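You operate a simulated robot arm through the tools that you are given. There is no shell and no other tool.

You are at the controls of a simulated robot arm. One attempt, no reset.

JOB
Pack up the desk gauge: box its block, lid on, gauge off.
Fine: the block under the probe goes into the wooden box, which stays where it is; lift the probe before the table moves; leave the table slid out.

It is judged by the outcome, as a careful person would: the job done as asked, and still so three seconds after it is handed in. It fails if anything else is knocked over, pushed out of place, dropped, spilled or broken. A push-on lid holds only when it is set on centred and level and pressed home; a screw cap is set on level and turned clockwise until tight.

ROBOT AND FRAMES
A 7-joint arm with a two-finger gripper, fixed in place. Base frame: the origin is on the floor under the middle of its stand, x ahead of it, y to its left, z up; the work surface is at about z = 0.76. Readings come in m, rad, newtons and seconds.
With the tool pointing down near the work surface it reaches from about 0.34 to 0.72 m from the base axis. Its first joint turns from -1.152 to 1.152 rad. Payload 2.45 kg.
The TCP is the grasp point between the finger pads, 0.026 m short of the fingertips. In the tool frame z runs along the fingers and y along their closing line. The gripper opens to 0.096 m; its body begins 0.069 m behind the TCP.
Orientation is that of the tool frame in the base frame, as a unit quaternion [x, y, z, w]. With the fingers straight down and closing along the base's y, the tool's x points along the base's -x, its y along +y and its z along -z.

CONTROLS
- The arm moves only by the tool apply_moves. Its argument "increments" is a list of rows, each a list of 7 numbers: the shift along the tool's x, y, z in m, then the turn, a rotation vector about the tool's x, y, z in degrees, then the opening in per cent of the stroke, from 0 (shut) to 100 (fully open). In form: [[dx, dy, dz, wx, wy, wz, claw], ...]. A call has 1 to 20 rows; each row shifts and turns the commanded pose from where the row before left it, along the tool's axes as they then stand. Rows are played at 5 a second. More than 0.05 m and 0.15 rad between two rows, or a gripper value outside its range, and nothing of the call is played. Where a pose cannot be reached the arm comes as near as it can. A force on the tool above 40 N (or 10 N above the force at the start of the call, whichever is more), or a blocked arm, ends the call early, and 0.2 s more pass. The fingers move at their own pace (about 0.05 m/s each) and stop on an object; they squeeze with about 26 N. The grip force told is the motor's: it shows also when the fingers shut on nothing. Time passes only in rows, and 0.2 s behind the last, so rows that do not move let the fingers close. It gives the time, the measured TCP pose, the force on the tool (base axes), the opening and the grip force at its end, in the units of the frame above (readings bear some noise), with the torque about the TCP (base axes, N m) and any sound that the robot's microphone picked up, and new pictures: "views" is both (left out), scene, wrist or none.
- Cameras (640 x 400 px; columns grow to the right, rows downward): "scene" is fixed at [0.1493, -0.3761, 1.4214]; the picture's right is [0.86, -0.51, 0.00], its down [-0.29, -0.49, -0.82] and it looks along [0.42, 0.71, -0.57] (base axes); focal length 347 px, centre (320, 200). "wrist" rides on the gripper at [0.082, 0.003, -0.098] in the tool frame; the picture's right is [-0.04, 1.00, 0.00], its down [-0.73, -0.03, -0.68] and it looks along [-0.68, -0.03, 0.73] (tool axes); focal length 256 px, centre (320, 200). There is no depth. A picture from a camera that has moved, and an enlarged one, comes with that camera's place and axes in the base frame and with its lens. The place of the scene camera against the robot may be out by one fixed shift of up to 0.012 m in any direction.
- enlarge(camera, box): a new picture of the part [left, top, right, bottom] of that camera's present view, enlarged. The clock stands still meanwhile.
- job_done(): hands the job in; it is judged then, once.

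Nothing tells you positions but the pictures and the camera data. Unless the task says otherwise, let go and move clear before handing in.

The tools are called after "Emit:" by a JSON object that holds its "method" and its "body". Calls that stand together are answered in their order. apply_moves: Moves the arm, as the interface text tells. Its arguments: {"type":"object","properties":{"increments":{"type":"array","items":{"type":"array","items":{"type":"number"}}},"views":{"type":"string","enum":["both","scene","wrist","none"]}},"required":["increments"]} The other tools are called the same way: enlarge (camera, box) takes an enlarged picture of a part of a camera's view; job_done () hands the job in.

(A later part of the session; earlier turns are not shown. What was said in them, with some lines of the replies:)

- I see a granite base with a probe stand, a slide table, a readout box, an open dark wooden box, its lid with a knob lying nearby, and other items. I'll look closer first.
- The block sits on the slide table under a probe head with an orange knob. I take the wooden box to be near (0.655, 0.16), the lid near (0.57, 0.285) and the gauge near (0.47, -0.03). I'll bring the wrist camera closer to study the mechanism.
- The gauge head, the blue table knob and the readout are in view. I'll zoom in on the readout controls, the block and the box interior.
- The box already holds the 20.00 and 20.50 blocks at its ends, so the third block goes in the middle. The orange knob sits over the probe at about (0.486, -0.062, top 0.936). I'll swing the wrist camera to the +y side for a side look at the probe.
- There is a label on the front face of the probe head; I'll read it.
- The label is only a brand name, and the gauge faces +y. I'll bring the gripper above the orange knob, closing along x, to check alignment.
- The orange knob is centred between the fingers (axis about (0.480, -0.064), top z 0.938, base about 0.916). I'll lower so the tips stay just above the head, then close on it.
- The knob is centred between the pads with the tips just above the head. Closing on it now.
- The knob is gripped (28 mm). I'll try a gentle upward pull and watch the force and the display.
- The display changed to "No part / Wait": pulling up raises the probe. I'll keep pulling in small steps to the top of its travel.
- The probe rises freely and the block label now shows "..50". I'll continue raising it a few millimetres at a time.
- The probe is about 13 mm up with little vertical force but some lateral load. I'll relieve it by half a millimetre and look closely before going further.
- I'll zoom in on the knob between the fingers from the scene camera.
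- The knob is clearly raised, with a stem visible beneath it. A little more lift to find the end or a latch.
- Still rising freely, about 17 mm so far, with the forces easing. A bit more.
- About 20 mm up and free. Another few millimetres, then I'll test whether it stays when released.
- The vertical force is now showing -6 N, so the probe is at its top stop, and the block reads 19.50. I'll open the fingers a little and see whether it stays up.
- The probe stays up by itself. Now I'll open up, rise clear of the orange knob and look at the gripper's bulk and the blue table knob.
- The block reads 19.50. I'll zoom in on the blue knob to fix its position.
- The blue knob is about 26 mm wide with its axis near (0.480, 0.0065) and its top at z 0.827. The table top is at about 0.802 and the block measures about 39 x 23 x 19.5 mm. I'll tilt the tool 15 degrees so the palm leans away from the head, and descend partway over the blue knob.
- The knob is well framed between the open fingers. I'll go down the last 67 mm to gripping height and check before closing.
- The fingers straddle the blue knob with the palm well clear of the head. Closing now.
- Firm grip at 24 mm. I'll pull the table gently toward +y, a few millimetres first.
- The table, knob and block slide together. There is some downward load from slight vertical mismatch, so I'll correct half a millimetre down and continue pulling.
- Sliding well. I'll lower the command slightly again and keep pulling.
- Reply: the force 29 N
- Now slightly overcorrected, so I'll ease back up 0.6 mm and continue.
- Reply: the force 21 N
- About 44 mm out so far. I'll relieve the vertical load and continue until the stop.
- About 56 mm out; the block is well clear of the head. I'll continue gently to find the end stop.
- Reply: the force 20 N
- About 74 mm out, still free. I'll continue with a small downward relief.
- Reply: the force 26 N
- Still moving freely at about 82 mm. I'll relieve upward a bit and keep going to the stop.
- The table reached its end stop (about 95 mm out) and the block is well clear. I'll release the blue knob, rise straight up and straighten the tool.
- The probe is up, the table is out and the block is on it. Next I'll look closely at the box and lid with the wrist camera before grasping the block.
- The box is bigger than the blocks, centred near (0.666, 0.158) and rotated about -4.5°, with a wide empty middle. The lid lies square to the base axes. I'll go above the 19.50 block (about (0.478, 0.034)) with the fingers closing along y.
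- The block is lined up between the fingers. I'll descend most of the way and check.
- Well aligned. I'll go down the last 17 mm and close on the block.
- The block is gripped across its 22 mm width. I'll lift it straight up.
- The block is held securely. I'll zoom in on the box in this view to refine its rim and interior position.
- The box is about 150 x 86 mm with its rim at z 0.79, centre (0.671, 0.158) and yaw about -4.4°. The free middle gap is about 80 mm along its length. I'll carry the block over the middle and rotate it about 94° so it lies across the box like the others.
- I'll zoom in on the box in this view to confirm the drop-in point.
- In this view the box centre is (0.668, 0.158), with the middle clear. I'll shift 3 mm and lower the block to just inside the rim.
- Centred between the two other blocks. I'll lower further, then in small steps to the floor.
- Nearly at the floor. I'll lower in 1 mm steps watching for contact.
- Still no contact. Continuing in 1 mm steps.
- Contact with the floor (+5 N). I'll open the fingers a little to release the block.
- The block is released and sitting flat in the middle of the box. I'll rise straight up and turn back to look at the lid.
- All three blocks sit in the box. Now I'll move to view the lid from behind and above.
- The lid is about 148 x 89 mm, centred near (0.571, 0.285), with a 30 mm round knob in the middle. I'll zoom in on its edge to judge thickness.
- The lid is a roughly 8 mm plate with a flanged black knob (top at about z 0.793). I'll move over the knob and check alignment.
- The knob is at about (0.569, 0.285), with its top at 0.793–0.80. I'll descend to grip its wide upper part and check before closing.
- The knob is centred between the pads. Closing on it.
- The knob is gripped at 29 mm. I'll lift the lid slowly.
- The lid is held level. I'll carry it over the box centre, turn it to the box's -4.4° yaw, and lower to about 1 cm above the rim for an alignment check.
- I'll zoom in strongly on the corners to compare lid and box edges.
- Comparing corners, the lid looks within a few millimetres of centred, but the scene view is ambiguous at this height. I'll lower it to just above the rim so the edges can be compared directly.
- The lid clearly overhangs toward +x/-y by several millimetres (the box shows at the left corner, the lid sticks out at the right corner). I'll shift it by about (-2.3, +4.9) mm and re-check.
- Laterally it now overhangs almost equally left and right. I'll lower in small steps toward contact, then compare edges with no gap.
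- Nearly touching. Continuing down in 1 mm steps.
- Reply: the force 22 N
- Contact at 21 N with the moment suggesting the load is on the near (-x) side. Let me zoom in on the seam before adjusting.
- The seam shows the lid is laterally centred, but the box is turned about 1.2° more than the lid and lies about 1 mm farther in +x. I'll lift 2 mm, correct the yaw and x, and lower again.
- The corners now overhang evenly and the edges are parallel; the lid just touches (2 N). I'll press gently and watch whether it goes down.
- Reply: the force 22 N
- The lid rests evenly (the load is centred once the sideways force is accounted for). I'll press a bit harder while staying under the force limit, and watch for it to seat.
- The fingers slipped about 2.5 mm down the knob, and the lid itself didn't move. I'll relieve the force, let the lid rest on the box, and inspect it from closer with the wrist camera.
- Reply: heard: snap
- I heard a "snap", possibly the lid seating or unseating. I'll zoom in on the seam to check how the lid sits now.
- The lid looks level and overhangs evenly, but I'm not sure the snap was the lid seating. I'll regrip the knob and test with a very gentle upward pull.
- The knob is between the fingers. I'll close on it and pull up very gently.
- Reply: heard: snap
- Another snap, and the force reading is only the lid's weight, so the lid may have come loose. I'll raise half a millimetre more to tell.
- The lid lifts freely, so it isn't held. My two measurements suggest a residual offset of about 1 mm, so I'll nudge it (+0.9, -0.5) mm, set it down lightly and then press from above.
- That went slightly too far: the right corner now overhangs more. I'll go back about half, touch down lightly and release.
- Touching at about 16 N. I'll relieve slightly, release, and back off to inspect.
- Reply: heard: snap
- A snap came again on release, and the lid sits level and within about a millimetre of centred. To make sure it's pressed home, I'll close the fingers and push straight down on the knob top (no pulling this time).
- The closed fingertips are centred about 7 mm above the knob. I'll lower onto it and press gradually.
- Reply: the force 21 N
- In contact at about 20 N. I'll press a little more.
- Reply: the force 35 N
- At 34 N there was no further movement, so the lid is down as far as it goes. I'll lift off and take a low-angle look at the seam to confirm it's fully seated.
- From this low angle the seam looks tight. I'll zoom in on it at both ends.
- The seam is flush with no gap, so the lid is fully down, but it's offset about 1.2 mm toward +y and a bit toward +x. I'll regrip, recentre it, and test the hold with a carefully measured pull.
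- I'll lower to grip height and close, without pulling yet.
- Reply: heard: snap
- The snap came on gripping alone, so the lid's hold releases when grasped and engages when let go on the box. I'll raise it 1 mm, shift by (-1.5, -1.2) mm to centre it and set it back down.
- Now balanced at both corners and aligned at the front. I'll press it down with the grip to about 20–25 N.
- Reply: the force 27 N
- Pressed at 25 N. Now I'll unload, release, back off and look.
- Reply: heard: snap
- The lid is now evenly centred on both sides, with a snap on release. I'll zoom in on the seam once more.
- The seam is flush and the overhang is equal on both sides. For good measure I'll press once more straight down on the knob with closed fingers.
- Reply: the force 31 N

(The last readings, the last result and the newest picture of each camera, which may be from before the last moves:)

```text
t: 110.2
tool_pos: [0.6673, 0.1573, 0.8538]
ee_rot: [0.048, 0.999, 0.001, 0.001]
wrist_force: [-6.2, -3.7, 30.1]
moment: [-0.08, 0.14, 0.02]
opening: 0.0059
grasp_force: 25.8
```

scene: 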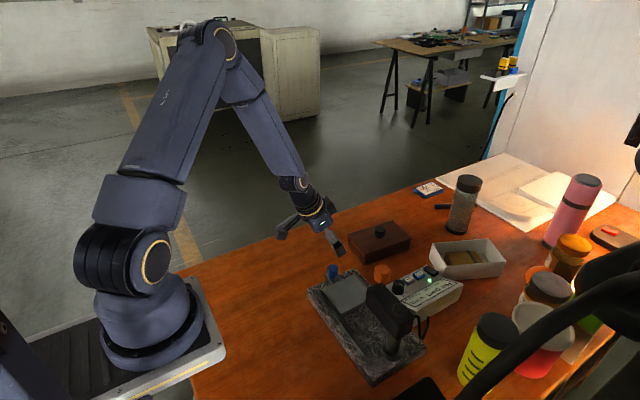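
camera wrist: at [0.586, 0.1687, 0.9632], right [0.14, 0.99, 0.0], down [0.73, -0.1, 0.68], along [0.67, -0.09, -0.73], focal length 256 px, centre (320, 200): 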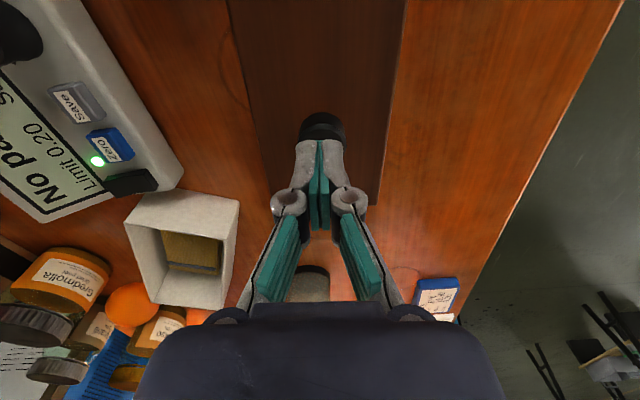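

Pressed home at 30 N. Now I'll lift off and move to look at the readout's power rocker.

Emit:
{"method": "apply_moves", "body": {"increments": [[0, 0, -0.003, 0, 0, 0, 0], [0, 0, -0.02, 0, 0, 0, 0], [0, 0, -0.04, 0, 0, 0, 0], [0, 0, -0.045, 0, 0, 0, 0], [0, 0, -0.04, 0, 0, -5.6, 0], [0.02, -0.032, 0, 0, 0, 0, 0], [0.02, -0.032, 0, 0, 0, 0, 0], [0.02, -0.032, 0, 0, 0, 0, 0], [0.02, -0.032, 0, 0, 0, 0, 0], [0.02, -0.032, 0, 0, 0, 0, 0], [0, 0, 0, 0, 0, 0, 0]]}}

Emit:
{"method": "enlarge", "body": {"camera": "wrist", "box": [240, 100, 400, 260]}}

Emit:
{"method": "enlarge", "body": {"camera": "scene", "box": [340, 205, 430, 275]}}

Emit:
{"method": "enlarge", "body": {"camera": "scene", "box": [385, 255, 470, 315]}}

```text
t: 112.6
tool_pos: [0.5673, -0.0003, 0.9989]
ee_rot: [-0.001, 1.0, 0.0, 0.0]
wrist_force: [0.2, 0.0, -0.1]
moment: [0.0, -0.01, 0.0]
opening: 0.0001
grasp_force: 26.1
camera wrist: at [0.4859, 0.0028, 1.0978], right [0.04, 1.0, 0.0], down [0.73, -0.03, 0.68], along [0.68, -0.03, -0.73], focal length 256 px, centre (320, 200)
```

scene: 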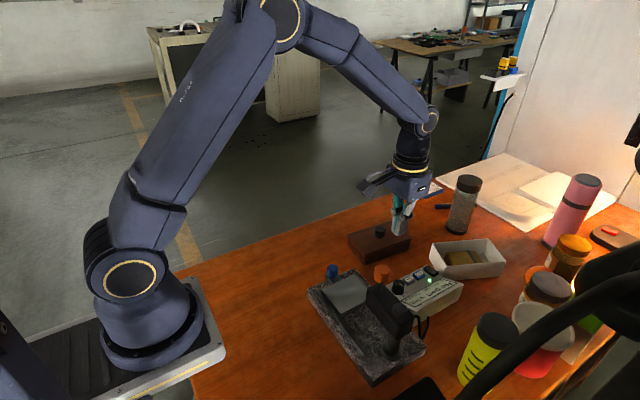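
wrist: 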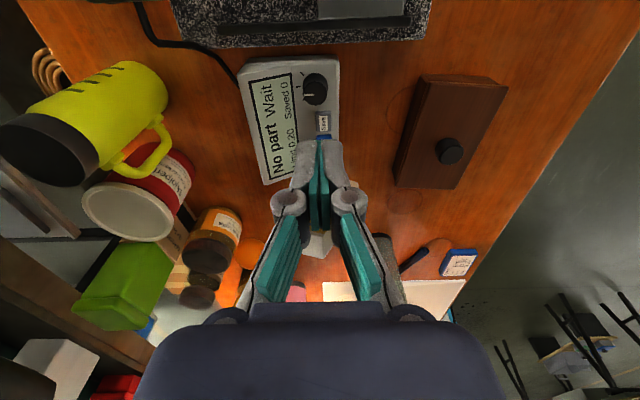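

```text
2.50 times, centred on (320, 180) of wrist
camera zoom: at [0.4859, 0.0028, 1.0978], right [0.04, 1.0, 0.0], down [0.73, -0.03, 0.68], along [0.68, -0.03, -0.73], focal length 640 px, centre (320, 250)
```

zoom: 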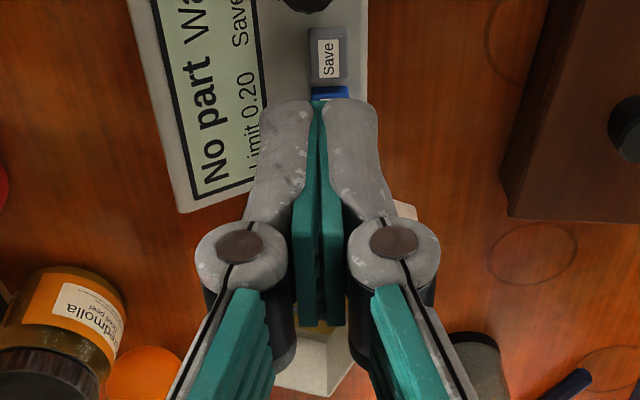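

```text
5.71 times, centred on (385, 240) of scene
camera zoom: at [0.1493, -0.3761, 1.4214], right [0.86, -0.51, 0.0], down [-0.29, -0.49, -0.82], along [0.42, 0.71, -0.57], focal length 1981 px, centre (-51, -29)
```

zoom: 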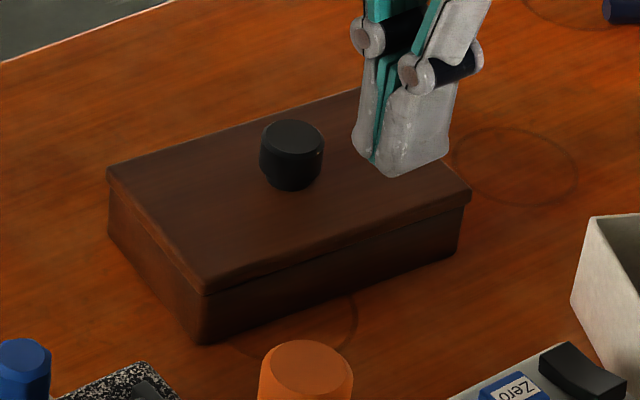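

```text
6.67 times, centred on (428, 285) of scene
camera zoom: at [0.1493, -0.3761, 1.4214], right [0.86, -0.51, 0.0], down [-0.29, -0.49, -0.82], along [0.42, 0.71, -0.57], focal length 2311 px, centre (-397, -367)
```

zoom: 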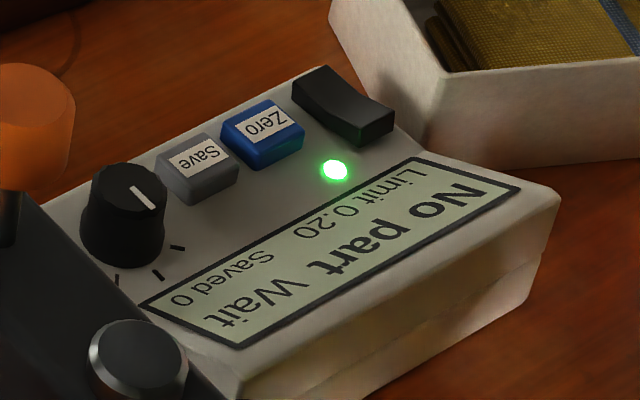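

The fingers block the wrist view of the rocker here. I'll zoom on it from the scene camera.

Emit:
{"method": "enlarge", "body": {"camera": "scene", "box": [422, 260, 448, 280]}}

Emit:
{"method": "enlarge", "body": {"camera": "scene", "box": [400, 255, 460, 300]}}

```text
16.00 times, centred on (435, 270) of scene
camera zoom: at [0.1493, -0.3761, 1.4214], right [0.86, -0.51, 0.0], down [-0.29, -0.49, -0.82], along [0.42, 0.71, -0.57], focal length 5546 px, centre (-1520, -920)
```

zoom: 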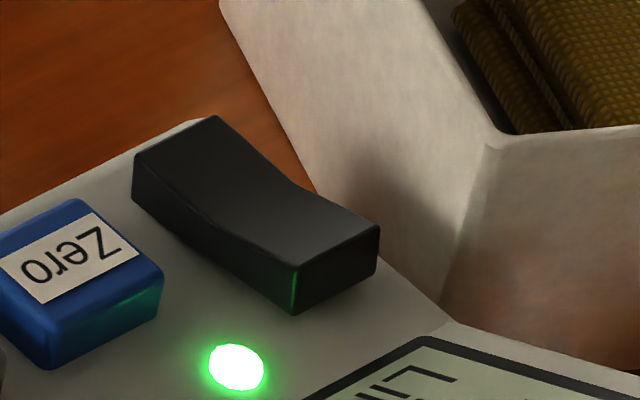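

```text
8.89 times, centred on (430, 278) of scene
camera zoom: at [0.1493, -0.3761, 1.4214], right [0.86, -0.51, 0.0], down [-0.29, -0.49, -0.82], along [0.42, 0.71, -0.57], focal length 3081 px, centre (-658, -489)
```

zoom: 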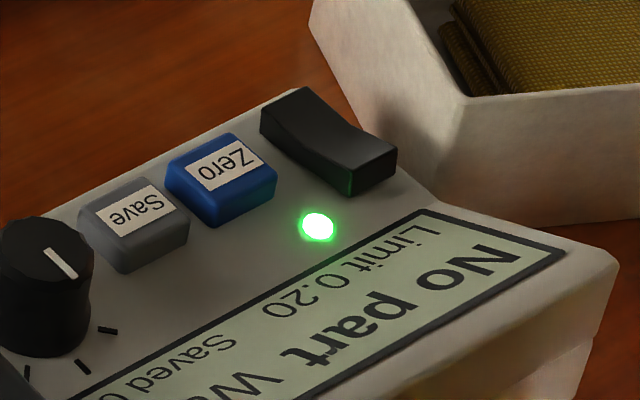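

I'll open the gripper to clear the wrist camera's centre view of the rocker.

Emit:
{"method": "apply_moves", "body": {"increments": [[0.02, 0, 0.01, 0, 0, 0, 60], [0, 0, 0, 0, 0, 0, 100], [0, 0, 0, 0, 0, 0, 100], [0, 0, 0, 0, 0, 0, 100]], "views": "wrist"}}

Emit:
{"method": "enlarge", "body": {"camera": "wrist", "box": [300, 130, 360, 190]}}

Emit:
{"method": "enlarge", "body": {"camera": "wrist", "box": [230, 50, 390, 210]}}

```text
t: 113.6
tool_pos: [0.5488, -0.0002, 0.9898]
ee_rot: [0.0, 1.0, 0.0, 0.001]
wrist_force: [0.3, -0.4, 0.6]
moment: [0.02, 0.03, 0.04]
opening: 0.0887
grasp_force: 0.1
camera wrist: at [0.4665, 0.0032, 1.0883], right [0.04, 1.0, 0.0], down [0.73, -0.03, 0.68], along [0.68, -0.03, -0.73], focal length 256 px, centre (320, 200)
```

wrist: 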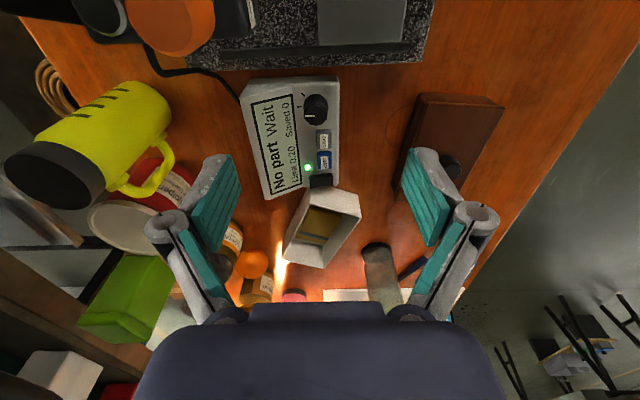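

```text
6.67 times, centred on (330, 160) of wrist
camera zoom: at [0.4665, 0.0032, 1.0883], right [0.04, 1.0, 0.0], down [0.73, -0.03, 0.68], along [0.68, -0.03, -0.73], focal length 1707 px, centre (253, 467)
```

zoom: 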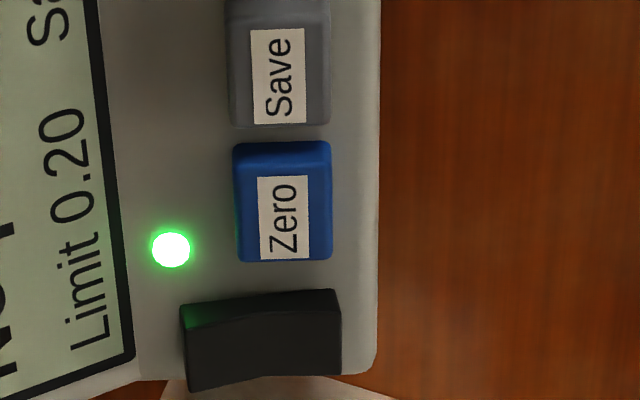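

```text
2.50 times, centred on (310, 130) of wrist
camera zoom: at [0.4665, 0.0032, 1.0883], right [0.04, 1.0, 0.0], down [0.73, -0.03, 0.68], along [0.68, -0.03, -0.73], focal length 640 px, centre (345, 375)
```

zoom: 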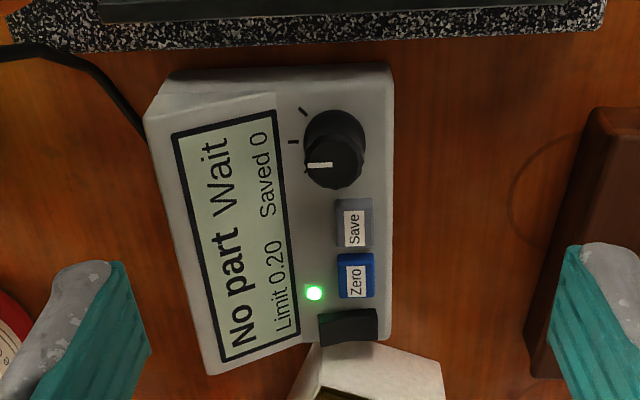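

Emit:
{"method": "enlarge", "body": {"camera": "wrist", "box": [312, 168, 342, 192]}}

```text
16.00 times, centred on (327, 180) of wrist
camera zoom: at [0.4665, 0.0032, 1.0883], right [0.04, 1.0, 0.0], down [0.73, -0.03, 0.68], along [0.68, -0.03, -0.73], focal length 4096 px, centre (208, 520)
```

zoom: 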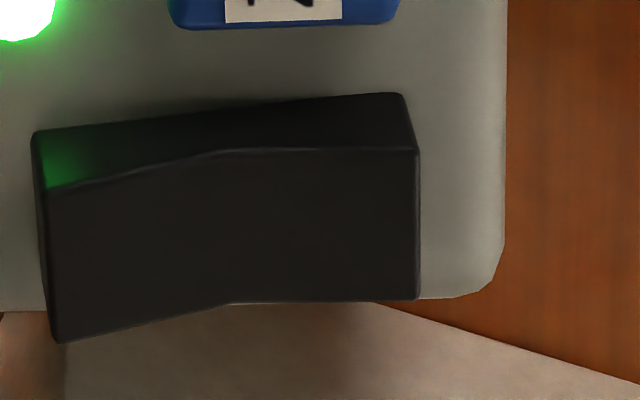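

The rocker spans y from about -0.020 to +0.013 at x about 0.697. Its -y end (next to the LED) is raised, so pressing that end should switch it off. I'll close the fingers and hover over the -y half.

Emit:
{"method": "apply_moves", "body": {"increments": [[-0.025, -0.0019, 0, 0, 0, 0, 60], [-0.025, -0.0019, 0, 0, 0, 0, 20], [-0.025, -0.0019, 0, 0, 0, 0, 0], [-0.025, -0.0019, 0.01, 0, 0, 0, 0], [-0.025, -0.0019, 0.03, 0, 0, 0, 0], [-0.0235, -0.0019, 0.03, 0, 0, 0, 0], [0, 0, 0.03, 0, 0, 0, 0], [0, 0, 0.015, 0, 0, 0, 0], [0, 0, 0, 0, 0, 0, 0]]}}

Emit:
{"method": "enlarge", "body": {"camera": "wrist", "box": [240, 60, 400, 220]}}

Emit:
{"method": "enlarge", "body": {"camera": "scene", "box": [395, 230, 475, 300]}}

```text
t: 115.6
tool_pos: [0.6972, -0.0132, 0.8747]
ee_rot: [0.0, 1.0, -0.001, 0.0]
wrist_force: [-0.4, -0.1, 0.0]
moment: [-0.03, -0.02, -0.01]
opening: 0.0001
grasp_force: 26.1
camera wrist: at [0.6147, -0.0089, 0.9717], right [0.04, 1.0, 0.0], down [0.73, -0.03, 0.68], along [0.68, -0.03, -0.73], focal length 256 px, centre (320, 200)
```

scene: 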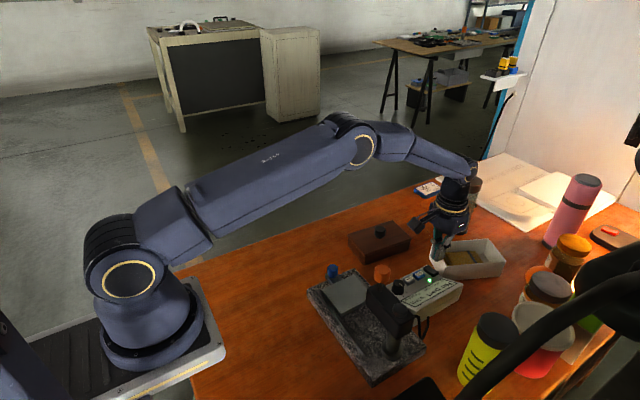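
wrist: 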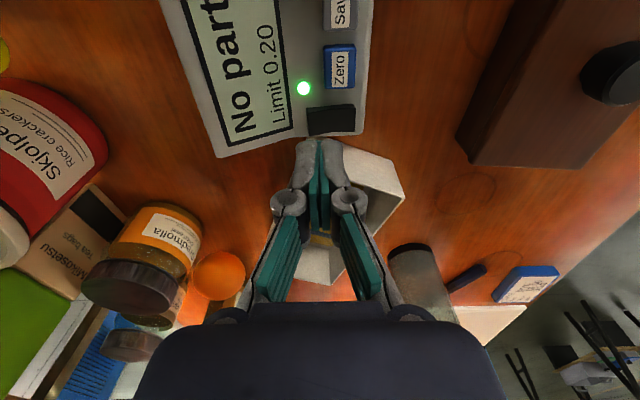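

```text
2.50 times, centred on (320, 140) of wrist
camera zoom: at [0.6147, -0.0089, 0.9717], right [0.04, 1.0, 0.0], down [0.73, -0.03, 0.68], along [0.68, -0.03, -0.73], focal length 640 px, centre (320, 350)
```

zoom: 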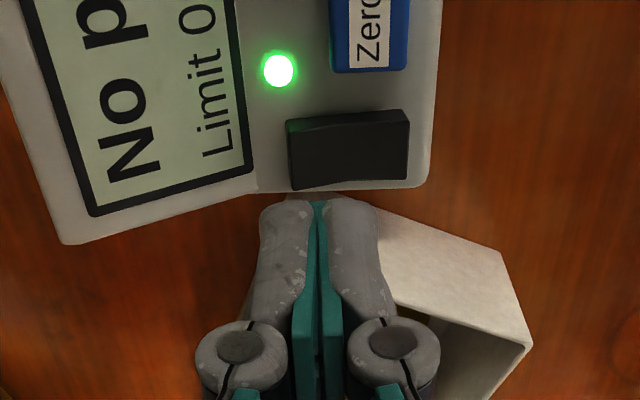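

```text
5.71 times, centred on (435, 265) of scene
camera zoom: at [0.1493, -0.3761, 1.4214], right [0.86, -0.51, 0.0], down [-0.29, -0.49, -0.82], along [0.42, 0.71, -0.57], focal length 1981 px, centre (-337, -171)
```

zoom: 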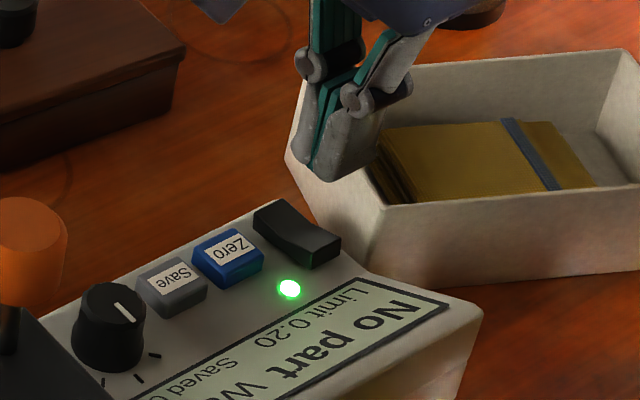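

The fingertips are right above the rocker's -y half. I'll lower toward it.

Emit:
{"method": "apply_moves", "body": {"increments": [[0.001, 0.001, 0.012, 0, 0, 0, 0], [0, 0, 0.012, 0, 0, 0, 0], [0, 0, 0.008, 0, 0, 0, 0], [0, 0, 0, 0, 0, 0, 0]]}}

Emit:
{"method": "enlarge", "body": {"camera": "scene", "box": [410, 245, 460, 285]}}

Emit:
{"method": "enlarge", "body": {"camera": "wrist", "box": [260, 80, 380, 200]}}

```text
t: 116.6
tool_pos: [0.6947, -0.0106, 0.8422]
ee_rot: [0.0, 1.0, -0.001, 0.0]
wrist_force: [-0.3, 0.0, 0.2]
moment: [0.01, -0.03, 0.01]
opening: 0.0002
grasp_force: 25.9
camera wrist: at [0.6131, -0.0071, 0.9404], right [0.04, 1.0, 0.0], down [0.73, -0.03, 0.68], along [0.68, -0.03, -0.73], focal length 256 px, centre (320, 200)
```

scene: 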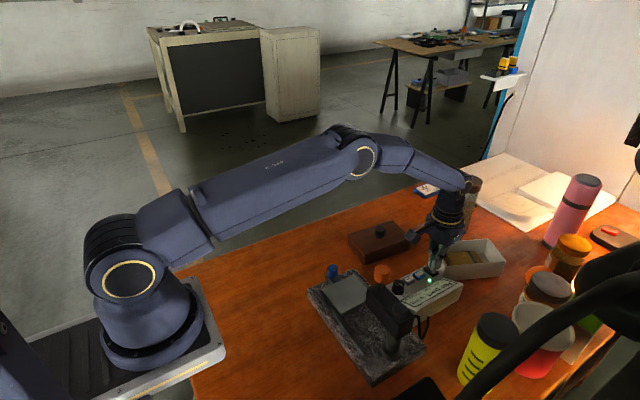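
wrist: 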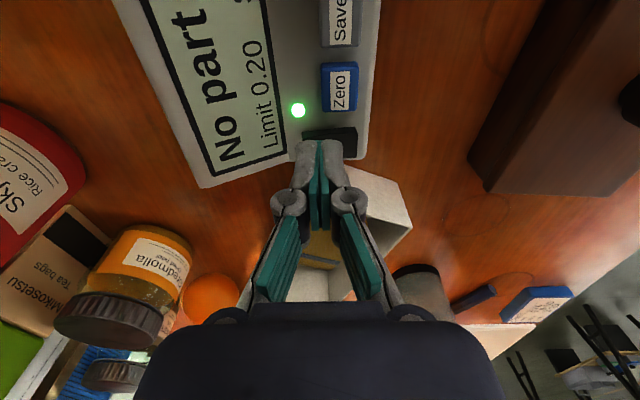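

```text
10.00 times, centred on (435, 265) of scene
camera zoom: at [0.1493, -0.3761, 1.4214], right [0.86, -0.51, 0.0], down [-0.29, -0.49, -0.82], along [0.42, 0.71, -0.57], focal length 3466 px, centre (-830, -450)
```

zoom: 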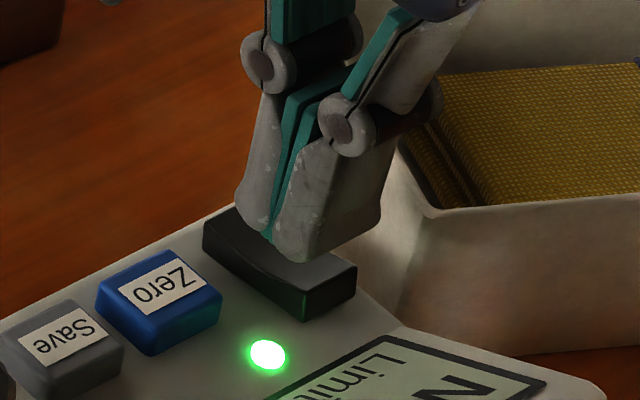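

```text
3.33 times, centred on (320, 140) of wrist
camera zoom: at [0.6131, -0.0071, 0.9404], right [0.04, 1.0, 0.0], down [0.73, -0.03, 0.68], along [0.68, -0.03, -0.73], focal length 853 px, centre (320, 400)
```

zoom: 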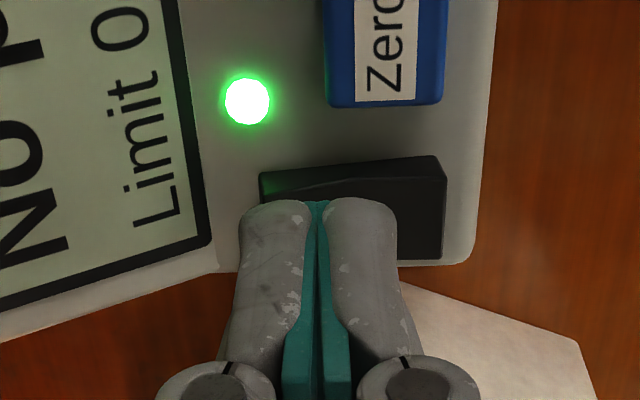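

The tips are about 7 mm above the rocker's -y half. I'll shift 1.5 mm toward -y and press down in small steps.

Emit:
{"method": "apply_moves", "body": {"increments": [[0, -0.0015, 0.003, 0, 0, 0, 0], [0, 0, 0.002, 0, 0, 0, 0], [0, 0, 0.001, 0, 0, 0, 0], [0, 0, 0.001, 0, 0, 0, 0], [0, 0, 0, 0, 0, 0, 0]], "views": "scene"}}

Emit:
{"method": "enlarge", "body": {"camera": "scene", "box": [410, 245, 460, 285]}}

```text
t: 117.8
tool_pos: [0.6958, -0.0135, 0.8358]
ee_rot: [0.0, 1.0, 0.0, 0.0]
wrist_force: [0.4, 0.2, -0.2]
moment: [0.01, -0.07, -0.02]
opening: 0.0
grasp_force: 25.4
```

scene: 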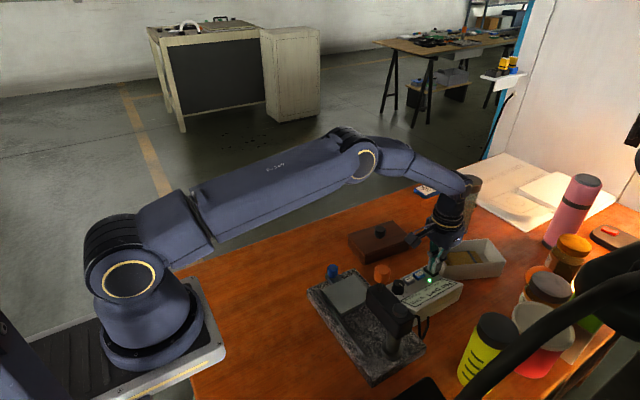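

```text
10.00 times, centred on (435, 265) of scene
camera zoom: at [0.1493, -0.3761, 1.4214], right [0.86, -0.51, 0.0], down [-0.29, -0.49, -0.82], along [0.42, 0.71, -0.57], focal length 3466 px, centre (-830, -450)
```

zoom: 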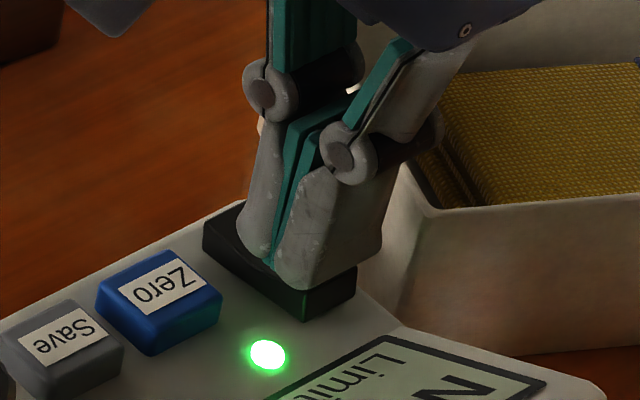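

Nearly touching. Continuing down in 1 mm steps.

Emit:
{"method": "apply_moves", "body": {"increments": [[0, 0, 0.001, 0, 0, 0, 0], [0, 0, 0.001, 0, 0, 0, 0], [0, 0, 0, 0, 0, 0, 0]], "views": "none"}}

Emit:
{"method": "enlarge", "body": {"camera": "scene", "box": [410, 245, 460, 285]}}

```text
t: 118.6
tool_pos: [0.6955, -0.0142, 0.8334]
ee_rot: [0.0, 1.0, 0.001, 0.001]
wrist_force: [-0.8, -0.7, 0.1]
moment: [0.02, -0.01, -0.03]
opening: 0.0
grasp_force: 25.6
```

```text
10.00 times, centred on (435, 265) of scene
camera zoom: at [0.1493, -0.3761, 1.4214], right [0.86, -0.51, 0.0], down [-0.29, -0.49, -0.82], along [0.42, 0.71, -0.57], focal length 3466 px, centre (-830, -450)
```

zoom: 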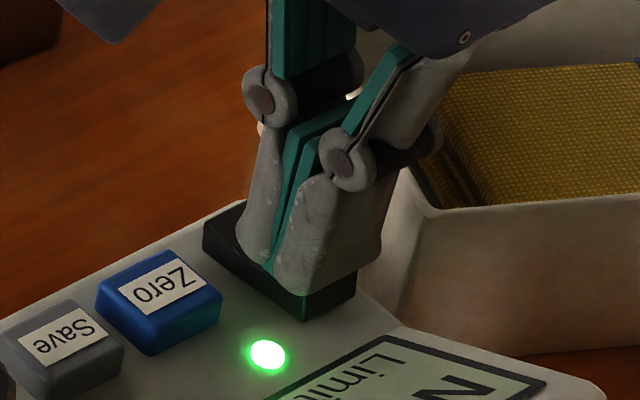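

Emit:
{"method": "apply_moves", "body": {"increments": [[0, 0, 0.001, 0, 0, 0, 0], [0, 0, 0.001, 0, 0, 0, 0], [0, 0, 0, 0, 0, 0, 0]], "views": "none"}}

Emit:
{"method": "enlarge", "body": {"camera": "scene", "box": [410, 245, 460, 285]}}

```text
t: 119.4
tool_pos: [0.6946, -0.0142, 0.8301]
ee_rot: [0.0, 1.0, 0.001, 0.0]
wrist_force: [0.1, -0.4, -0.3]
moment: [-0.01, -0.02, -0.02]
opening: 0.0002
grasp_force: 26.0
```

```text
10.00 times, centred on (435, 265) of scene
camera zoom: at [0.1493, -0.3761, 1.4214], right [0.86, -0.51, 0.0], down [-0.29, -0.49, -0.82], along [0.42, 0.71, -0.57], focal length 3466 px, centre (-830, -450)
```

zoom: 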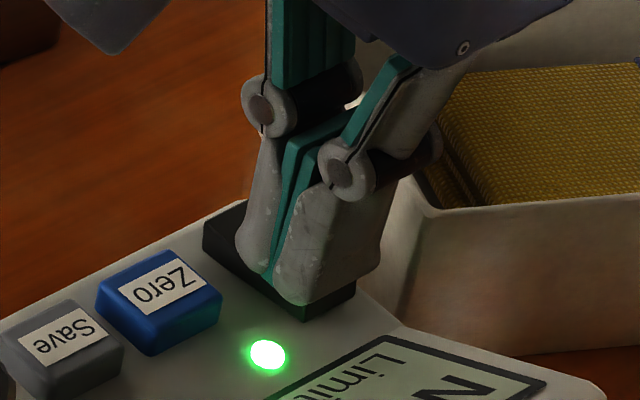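

Emit:
{"method": "apply_moves", "body": {"increments": [[0, 0, 0.001, 0, 0, 0, 0], [0, 0, 0.001, 0, 0, 0, 0], [0, 0, 0, 0, 0, 0, 0]], "views": "none"}}

Emit:
{"method": "enlarge", "body": {"camera": "scene", "box": [410, 245, 460, 285]}}

```text
t: 120.2
tool_pos: [0.6946, -0.015, 0.8292]
ee_rot: [0.0, 1.0, -0.001, 0.0]
wrist_force: [-0.3, -2.1, 2.5]
moment: [-0.1, -0.01, 0.05]
opening: 0.0
grasp_force: 25.9
```

```text
10.00 times, centred on (435, 265) of scene
camera zoom: at [0.1493, -0.3762, 1.4214], right [0.86, -0.51, 0.0], down [-0.29, -0.49, -0.82], along [0.42, 0.71, -0.57], focal length 3466 px, centre (-830, -450)
```

zoom: 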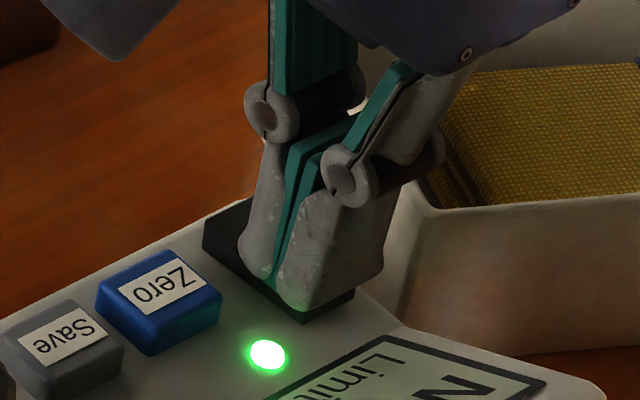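

Light contact (2.5 N). I'll press a bit further and watch the LED.

Emit:
{"method": "apply_moves", "body": {"increments": [[0, 0, 0.0008, 0, 0, 0, 0], [0, 0, 0.0008, 0, 0, 0, 0], [0, 0, 0, 0, 0, 0, 0]], "views": "none"}}

Emit:
{"method": "enlarge", "body": {"camera": "scene", "box": [410, 245, 460, 285]}}

```text
t: 121.0
tool_pos: [0.6968, -0.0135, 0.8275]
ee_rot: [-0.001, 1.0, 0.0, 0.0]
wrist_force: [-0.2, -4.5, 8.2]
moment: [-0.04, 0.0, -0.01]
opening: 0.0059
grasp_force: 28.5
heard: click, click, click
```

```text
10.00 times, centred on (435, 265) of scene
camera zoom: at [0.1491, -0.3762, 1.4214], right [0.86, -0.51, 0.0], down [-0.29, -0.49, -0.82], along [0.42, 0.71, -0.57], focal length 3466 px, centre (-830, -450)
```

zoom: 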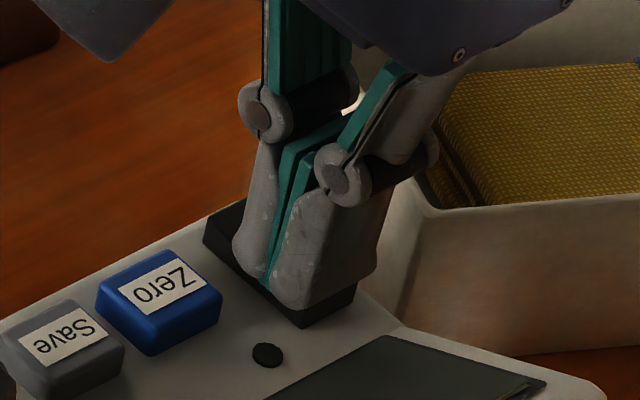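

The LED and display went dark (I heard several clicks). I'll lift straight off and check that it stays off.

Emit:
{"method": "apply_moves", "body": {"increments": [[0, 0, -0.001, 0, 0, 0, 0], [0, 0, -0.002, 0, 0, 0, 0], [0, 0, -0.01, 0, 0, 0, 0], [0, 0, -0.03, 0, 0, 0, 0], [0, 0, -0.04, 0, 0, 0, 0], [0, 0, -0.04, 0, 0, 0, 0], [0, 0, 0, 0, 0, 0, 0]]}}

Emit:
{"method": "enlarge", "body": {"camera": "scene", "box": [395, 250, 475, 320]}}

Emit:
{"method": "enlarge", "body": {"camera": "scene", "box": [422, 260, 448, 280]}}

```text
t: 122.6
tool_pos: [0.6944, -0.0156, 0.9508]
ee_rot: [0.0, 1.0, 0.0, 0.001]
wrist_force: [-0.1, 0.3, 0.5]
moment: [-0.03, 0.01, -0.04]
opening: 0.0002
grasp_force: 28.6
camera wrist: at [0.6124, -0.0115, 1.0503], right [0.04, 1.0, 0.0], down [0.73, -0.03, 0.68], along [0.68, -0.03, -0.73], focal length 256 px, centre (320, 200)
```

scene: 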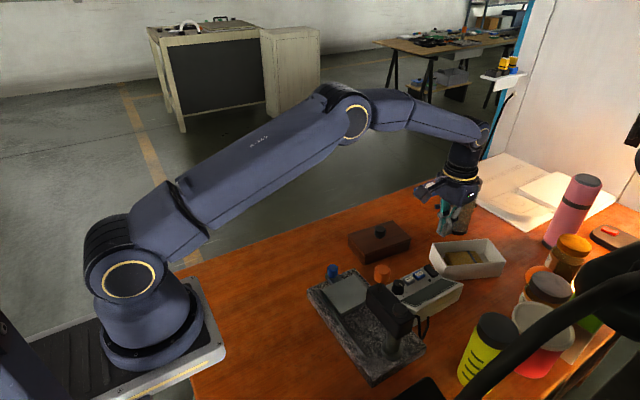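
wrist: 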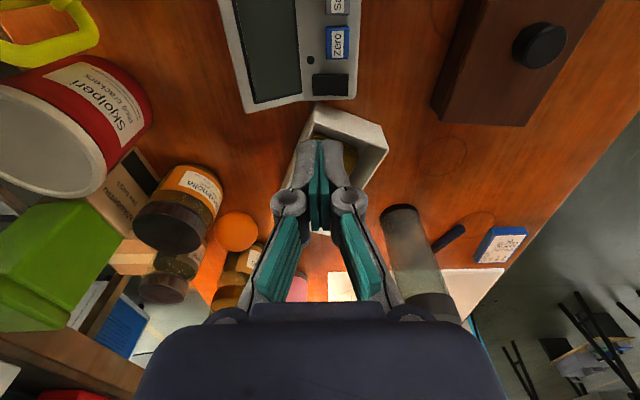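

```text
5.71 times, centred on (435, 285) of scene
camera zoom: at [0.1493, -0.3761, 1.4214], right [0.86, -0.51, 0.0], down [-0.29, -0.49, -0.82], along [0.42, 0.71, -0.57], focal length 1981 px, centre (-337, -286)
```

zoom: 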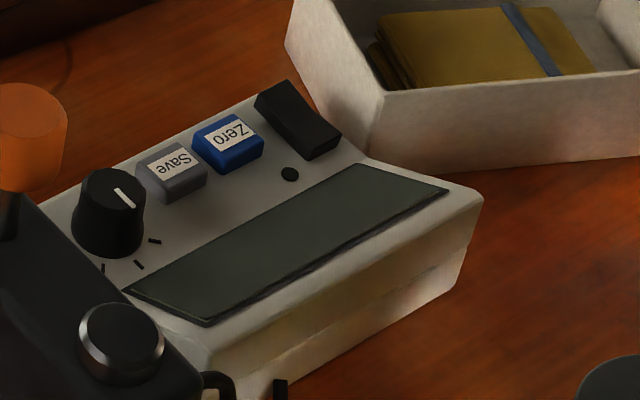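

```text
16.00 times, centred on (435, 270) of scene
camera zoom: at [0.1493, -0.3761, 1.4214], right [0.86, -0.51, 0.0], down [-0.29, -0.49, -0.82], along [0.42, 0.71, -0.57], focal length 5546 px, centre (-1520, -920)
```

zoom: 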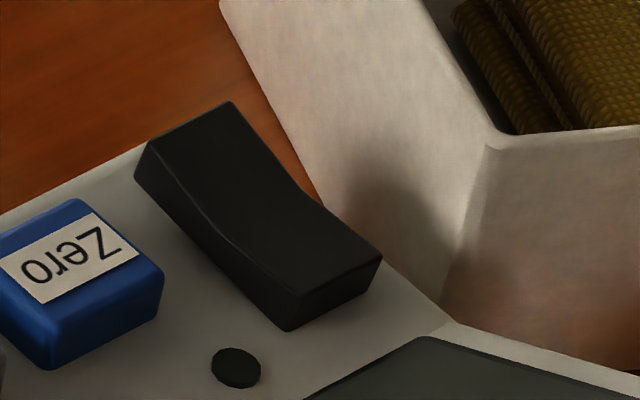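

The gauge is off and stays off. I'll raise the arm clear and make a final check of everything.

Emit:
{"method": "apply_moves", "body": {"increments": [[0, 0, -0.04, 0, 0, 0, 0], [0, 0, -0.04, 0, 0, 0, 0], [0, 0, -0.04, 0, 0, 0, 0], [0.01, 0, -0.04, 0, 0, 0, 20], [0.03, 0.01, -0.03, 0, 0, 0, 40], [0.035, 0.0125, 0, 0, 0, 0, 60], [0.035, 0.0125, 0, 0, 0, 0, 80], [0.035, 0.0125, 0, 0, 0, 0, 100], [0.035, 0.0125, 0, 0, 0, 0, 100], [0.035, 0.0125, 0, 0, 0, 0, 100], [0.03, 0.0125, 0, 0, 0, 0, 100], [0.03, 0.0125, 0, 0, 0, 0, 100], [0, 0, 0, 0, 0, 0, 100], [0, 0, 0, 0, 0, 0, 100]]}}

Emit:
{"method": "enlarge", "body": {"camera": "scene", "box": [290, 200, 480, 390]}}

Emit:
{"method": "enlarge", "body": {"camera": "scene", "box": [335, 200, 425, 270]}}

Emit:
{"method": "enlarge", "body": {"camera": "wrist", "box": [160, 10, 480, 210]}}

```text
t: 125.6
tool_pos: [0.4196, 0.0828, 1.1413]
ee_rot: [0.0, 1.0, 0.001, 0.0]
wrist_force: [0.1, -1.5, -0.3]
moment: [0.02, -0.04, -0.04]
opening: 0.0962
grasp_force: 0.0
camera wrist: at [0.3376, 0.0869, 1.2402], right [0.04, 1.0, 0.0], down [0.73, -0.03, 0.68], along [0.68, -0.03, -0.73], focal length 256 px, centre (320, 200)
```

scene: 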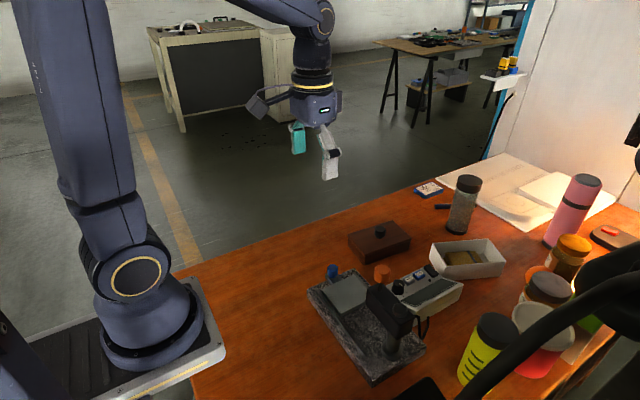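
wrist: 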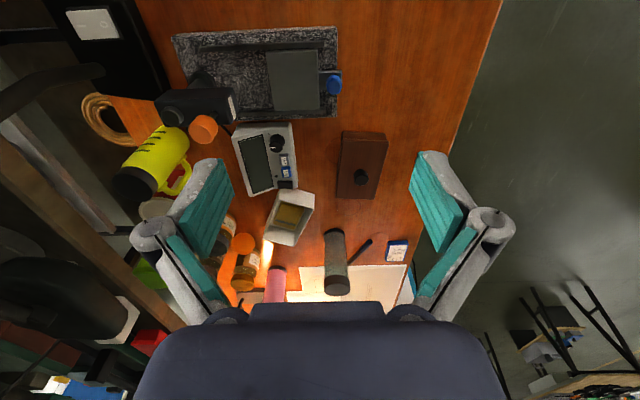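

```text
2.11 times, centred on (385, 295) of scene
camera zoom: at [0.1493, -0.3761, 1.4214], right [0.86, -0.51, 0.0], down [-0.29, -0.49, -0.82], along [0.42, 0.71, -0.57], focal length 730 px, centre (183, 0)
```

zoom: 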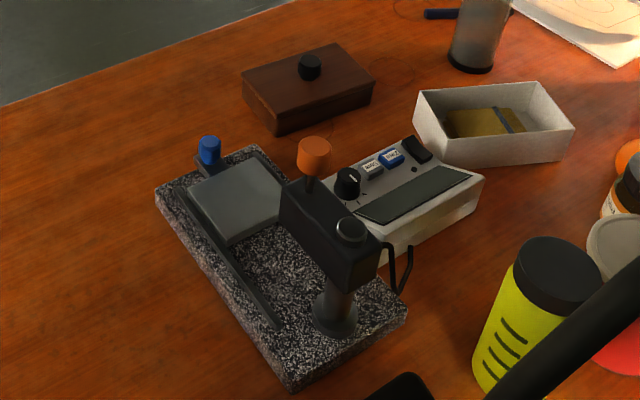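

```text
5.71 times, centred on (380, 235) of scene
camera zoom: at [0.1493, -0.3761, 1.4214], right [0.86, -0.51, 0.0], down [-0.29, -0.49, -0.82], along [0.42, 0.71, -0.57], focal length 1981 px, centre (-23, 0)
```

zoom: 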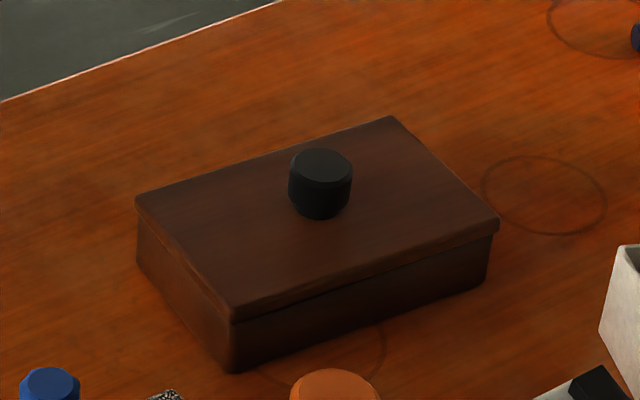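

```text
2.00 times, centred on (320, 110) of wrist
camera zoom: at [0.3376, 0.0869, 1.2402], right [0.04, 1.0, 0.0], down [0.73, -0.03, 0.68], along [0.68, -0.03, -0.73], focal length 512 px, centre (320, 380)
```

zoom: 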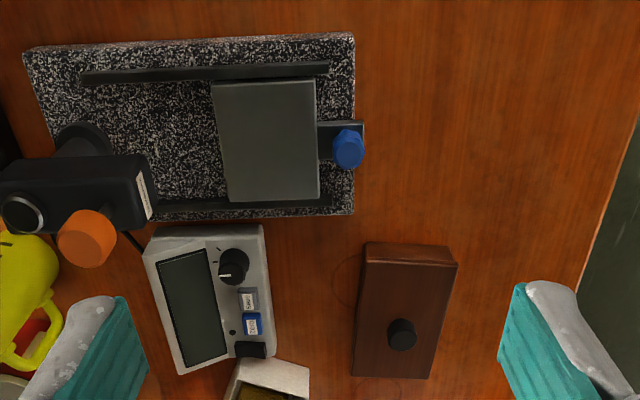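

The 19.50 block is in the wooden box with the other two. The lid sits centred, level and pressed home, and the box hasn't moved. The probe is lifted, the table is slid out, the gauge is dark, nothing else was disturbed and the arm is clear, so I'm handing in.

Emit:
{"method": "job_done", "body": {}}

```text
The job is handed in.
```

The desk gauge is packed up and I've handed the job in. I couldn't directly test how firmly the lid holds.

- **Block:** the 19.50 block from under the probe is in the middle of the wooden box, between the 20.00 and 20.50 blocks. The box has not moved.
- **Lid:** it sits centred and level on the box with no gap at the seam. I pressed it down at about 30 N. A snap sounded each time I let go of it, which I take as the lid engaging. I did not pull-test the final fit, because gripping the knob also produced a snap and seems to release the lid.
- **Probe and table:** I lifted the probe to its top stop before moving the table, and it stayed up on its own. The table is slid fully out to its end stop.
- **Gauge:** the display and green light are off, and stayed off after I lifted away. I heard three clicks while pressing the power switch, so it may have toggled more than once on the way.

Nothing else looked moved or knocked over in the final pictures.
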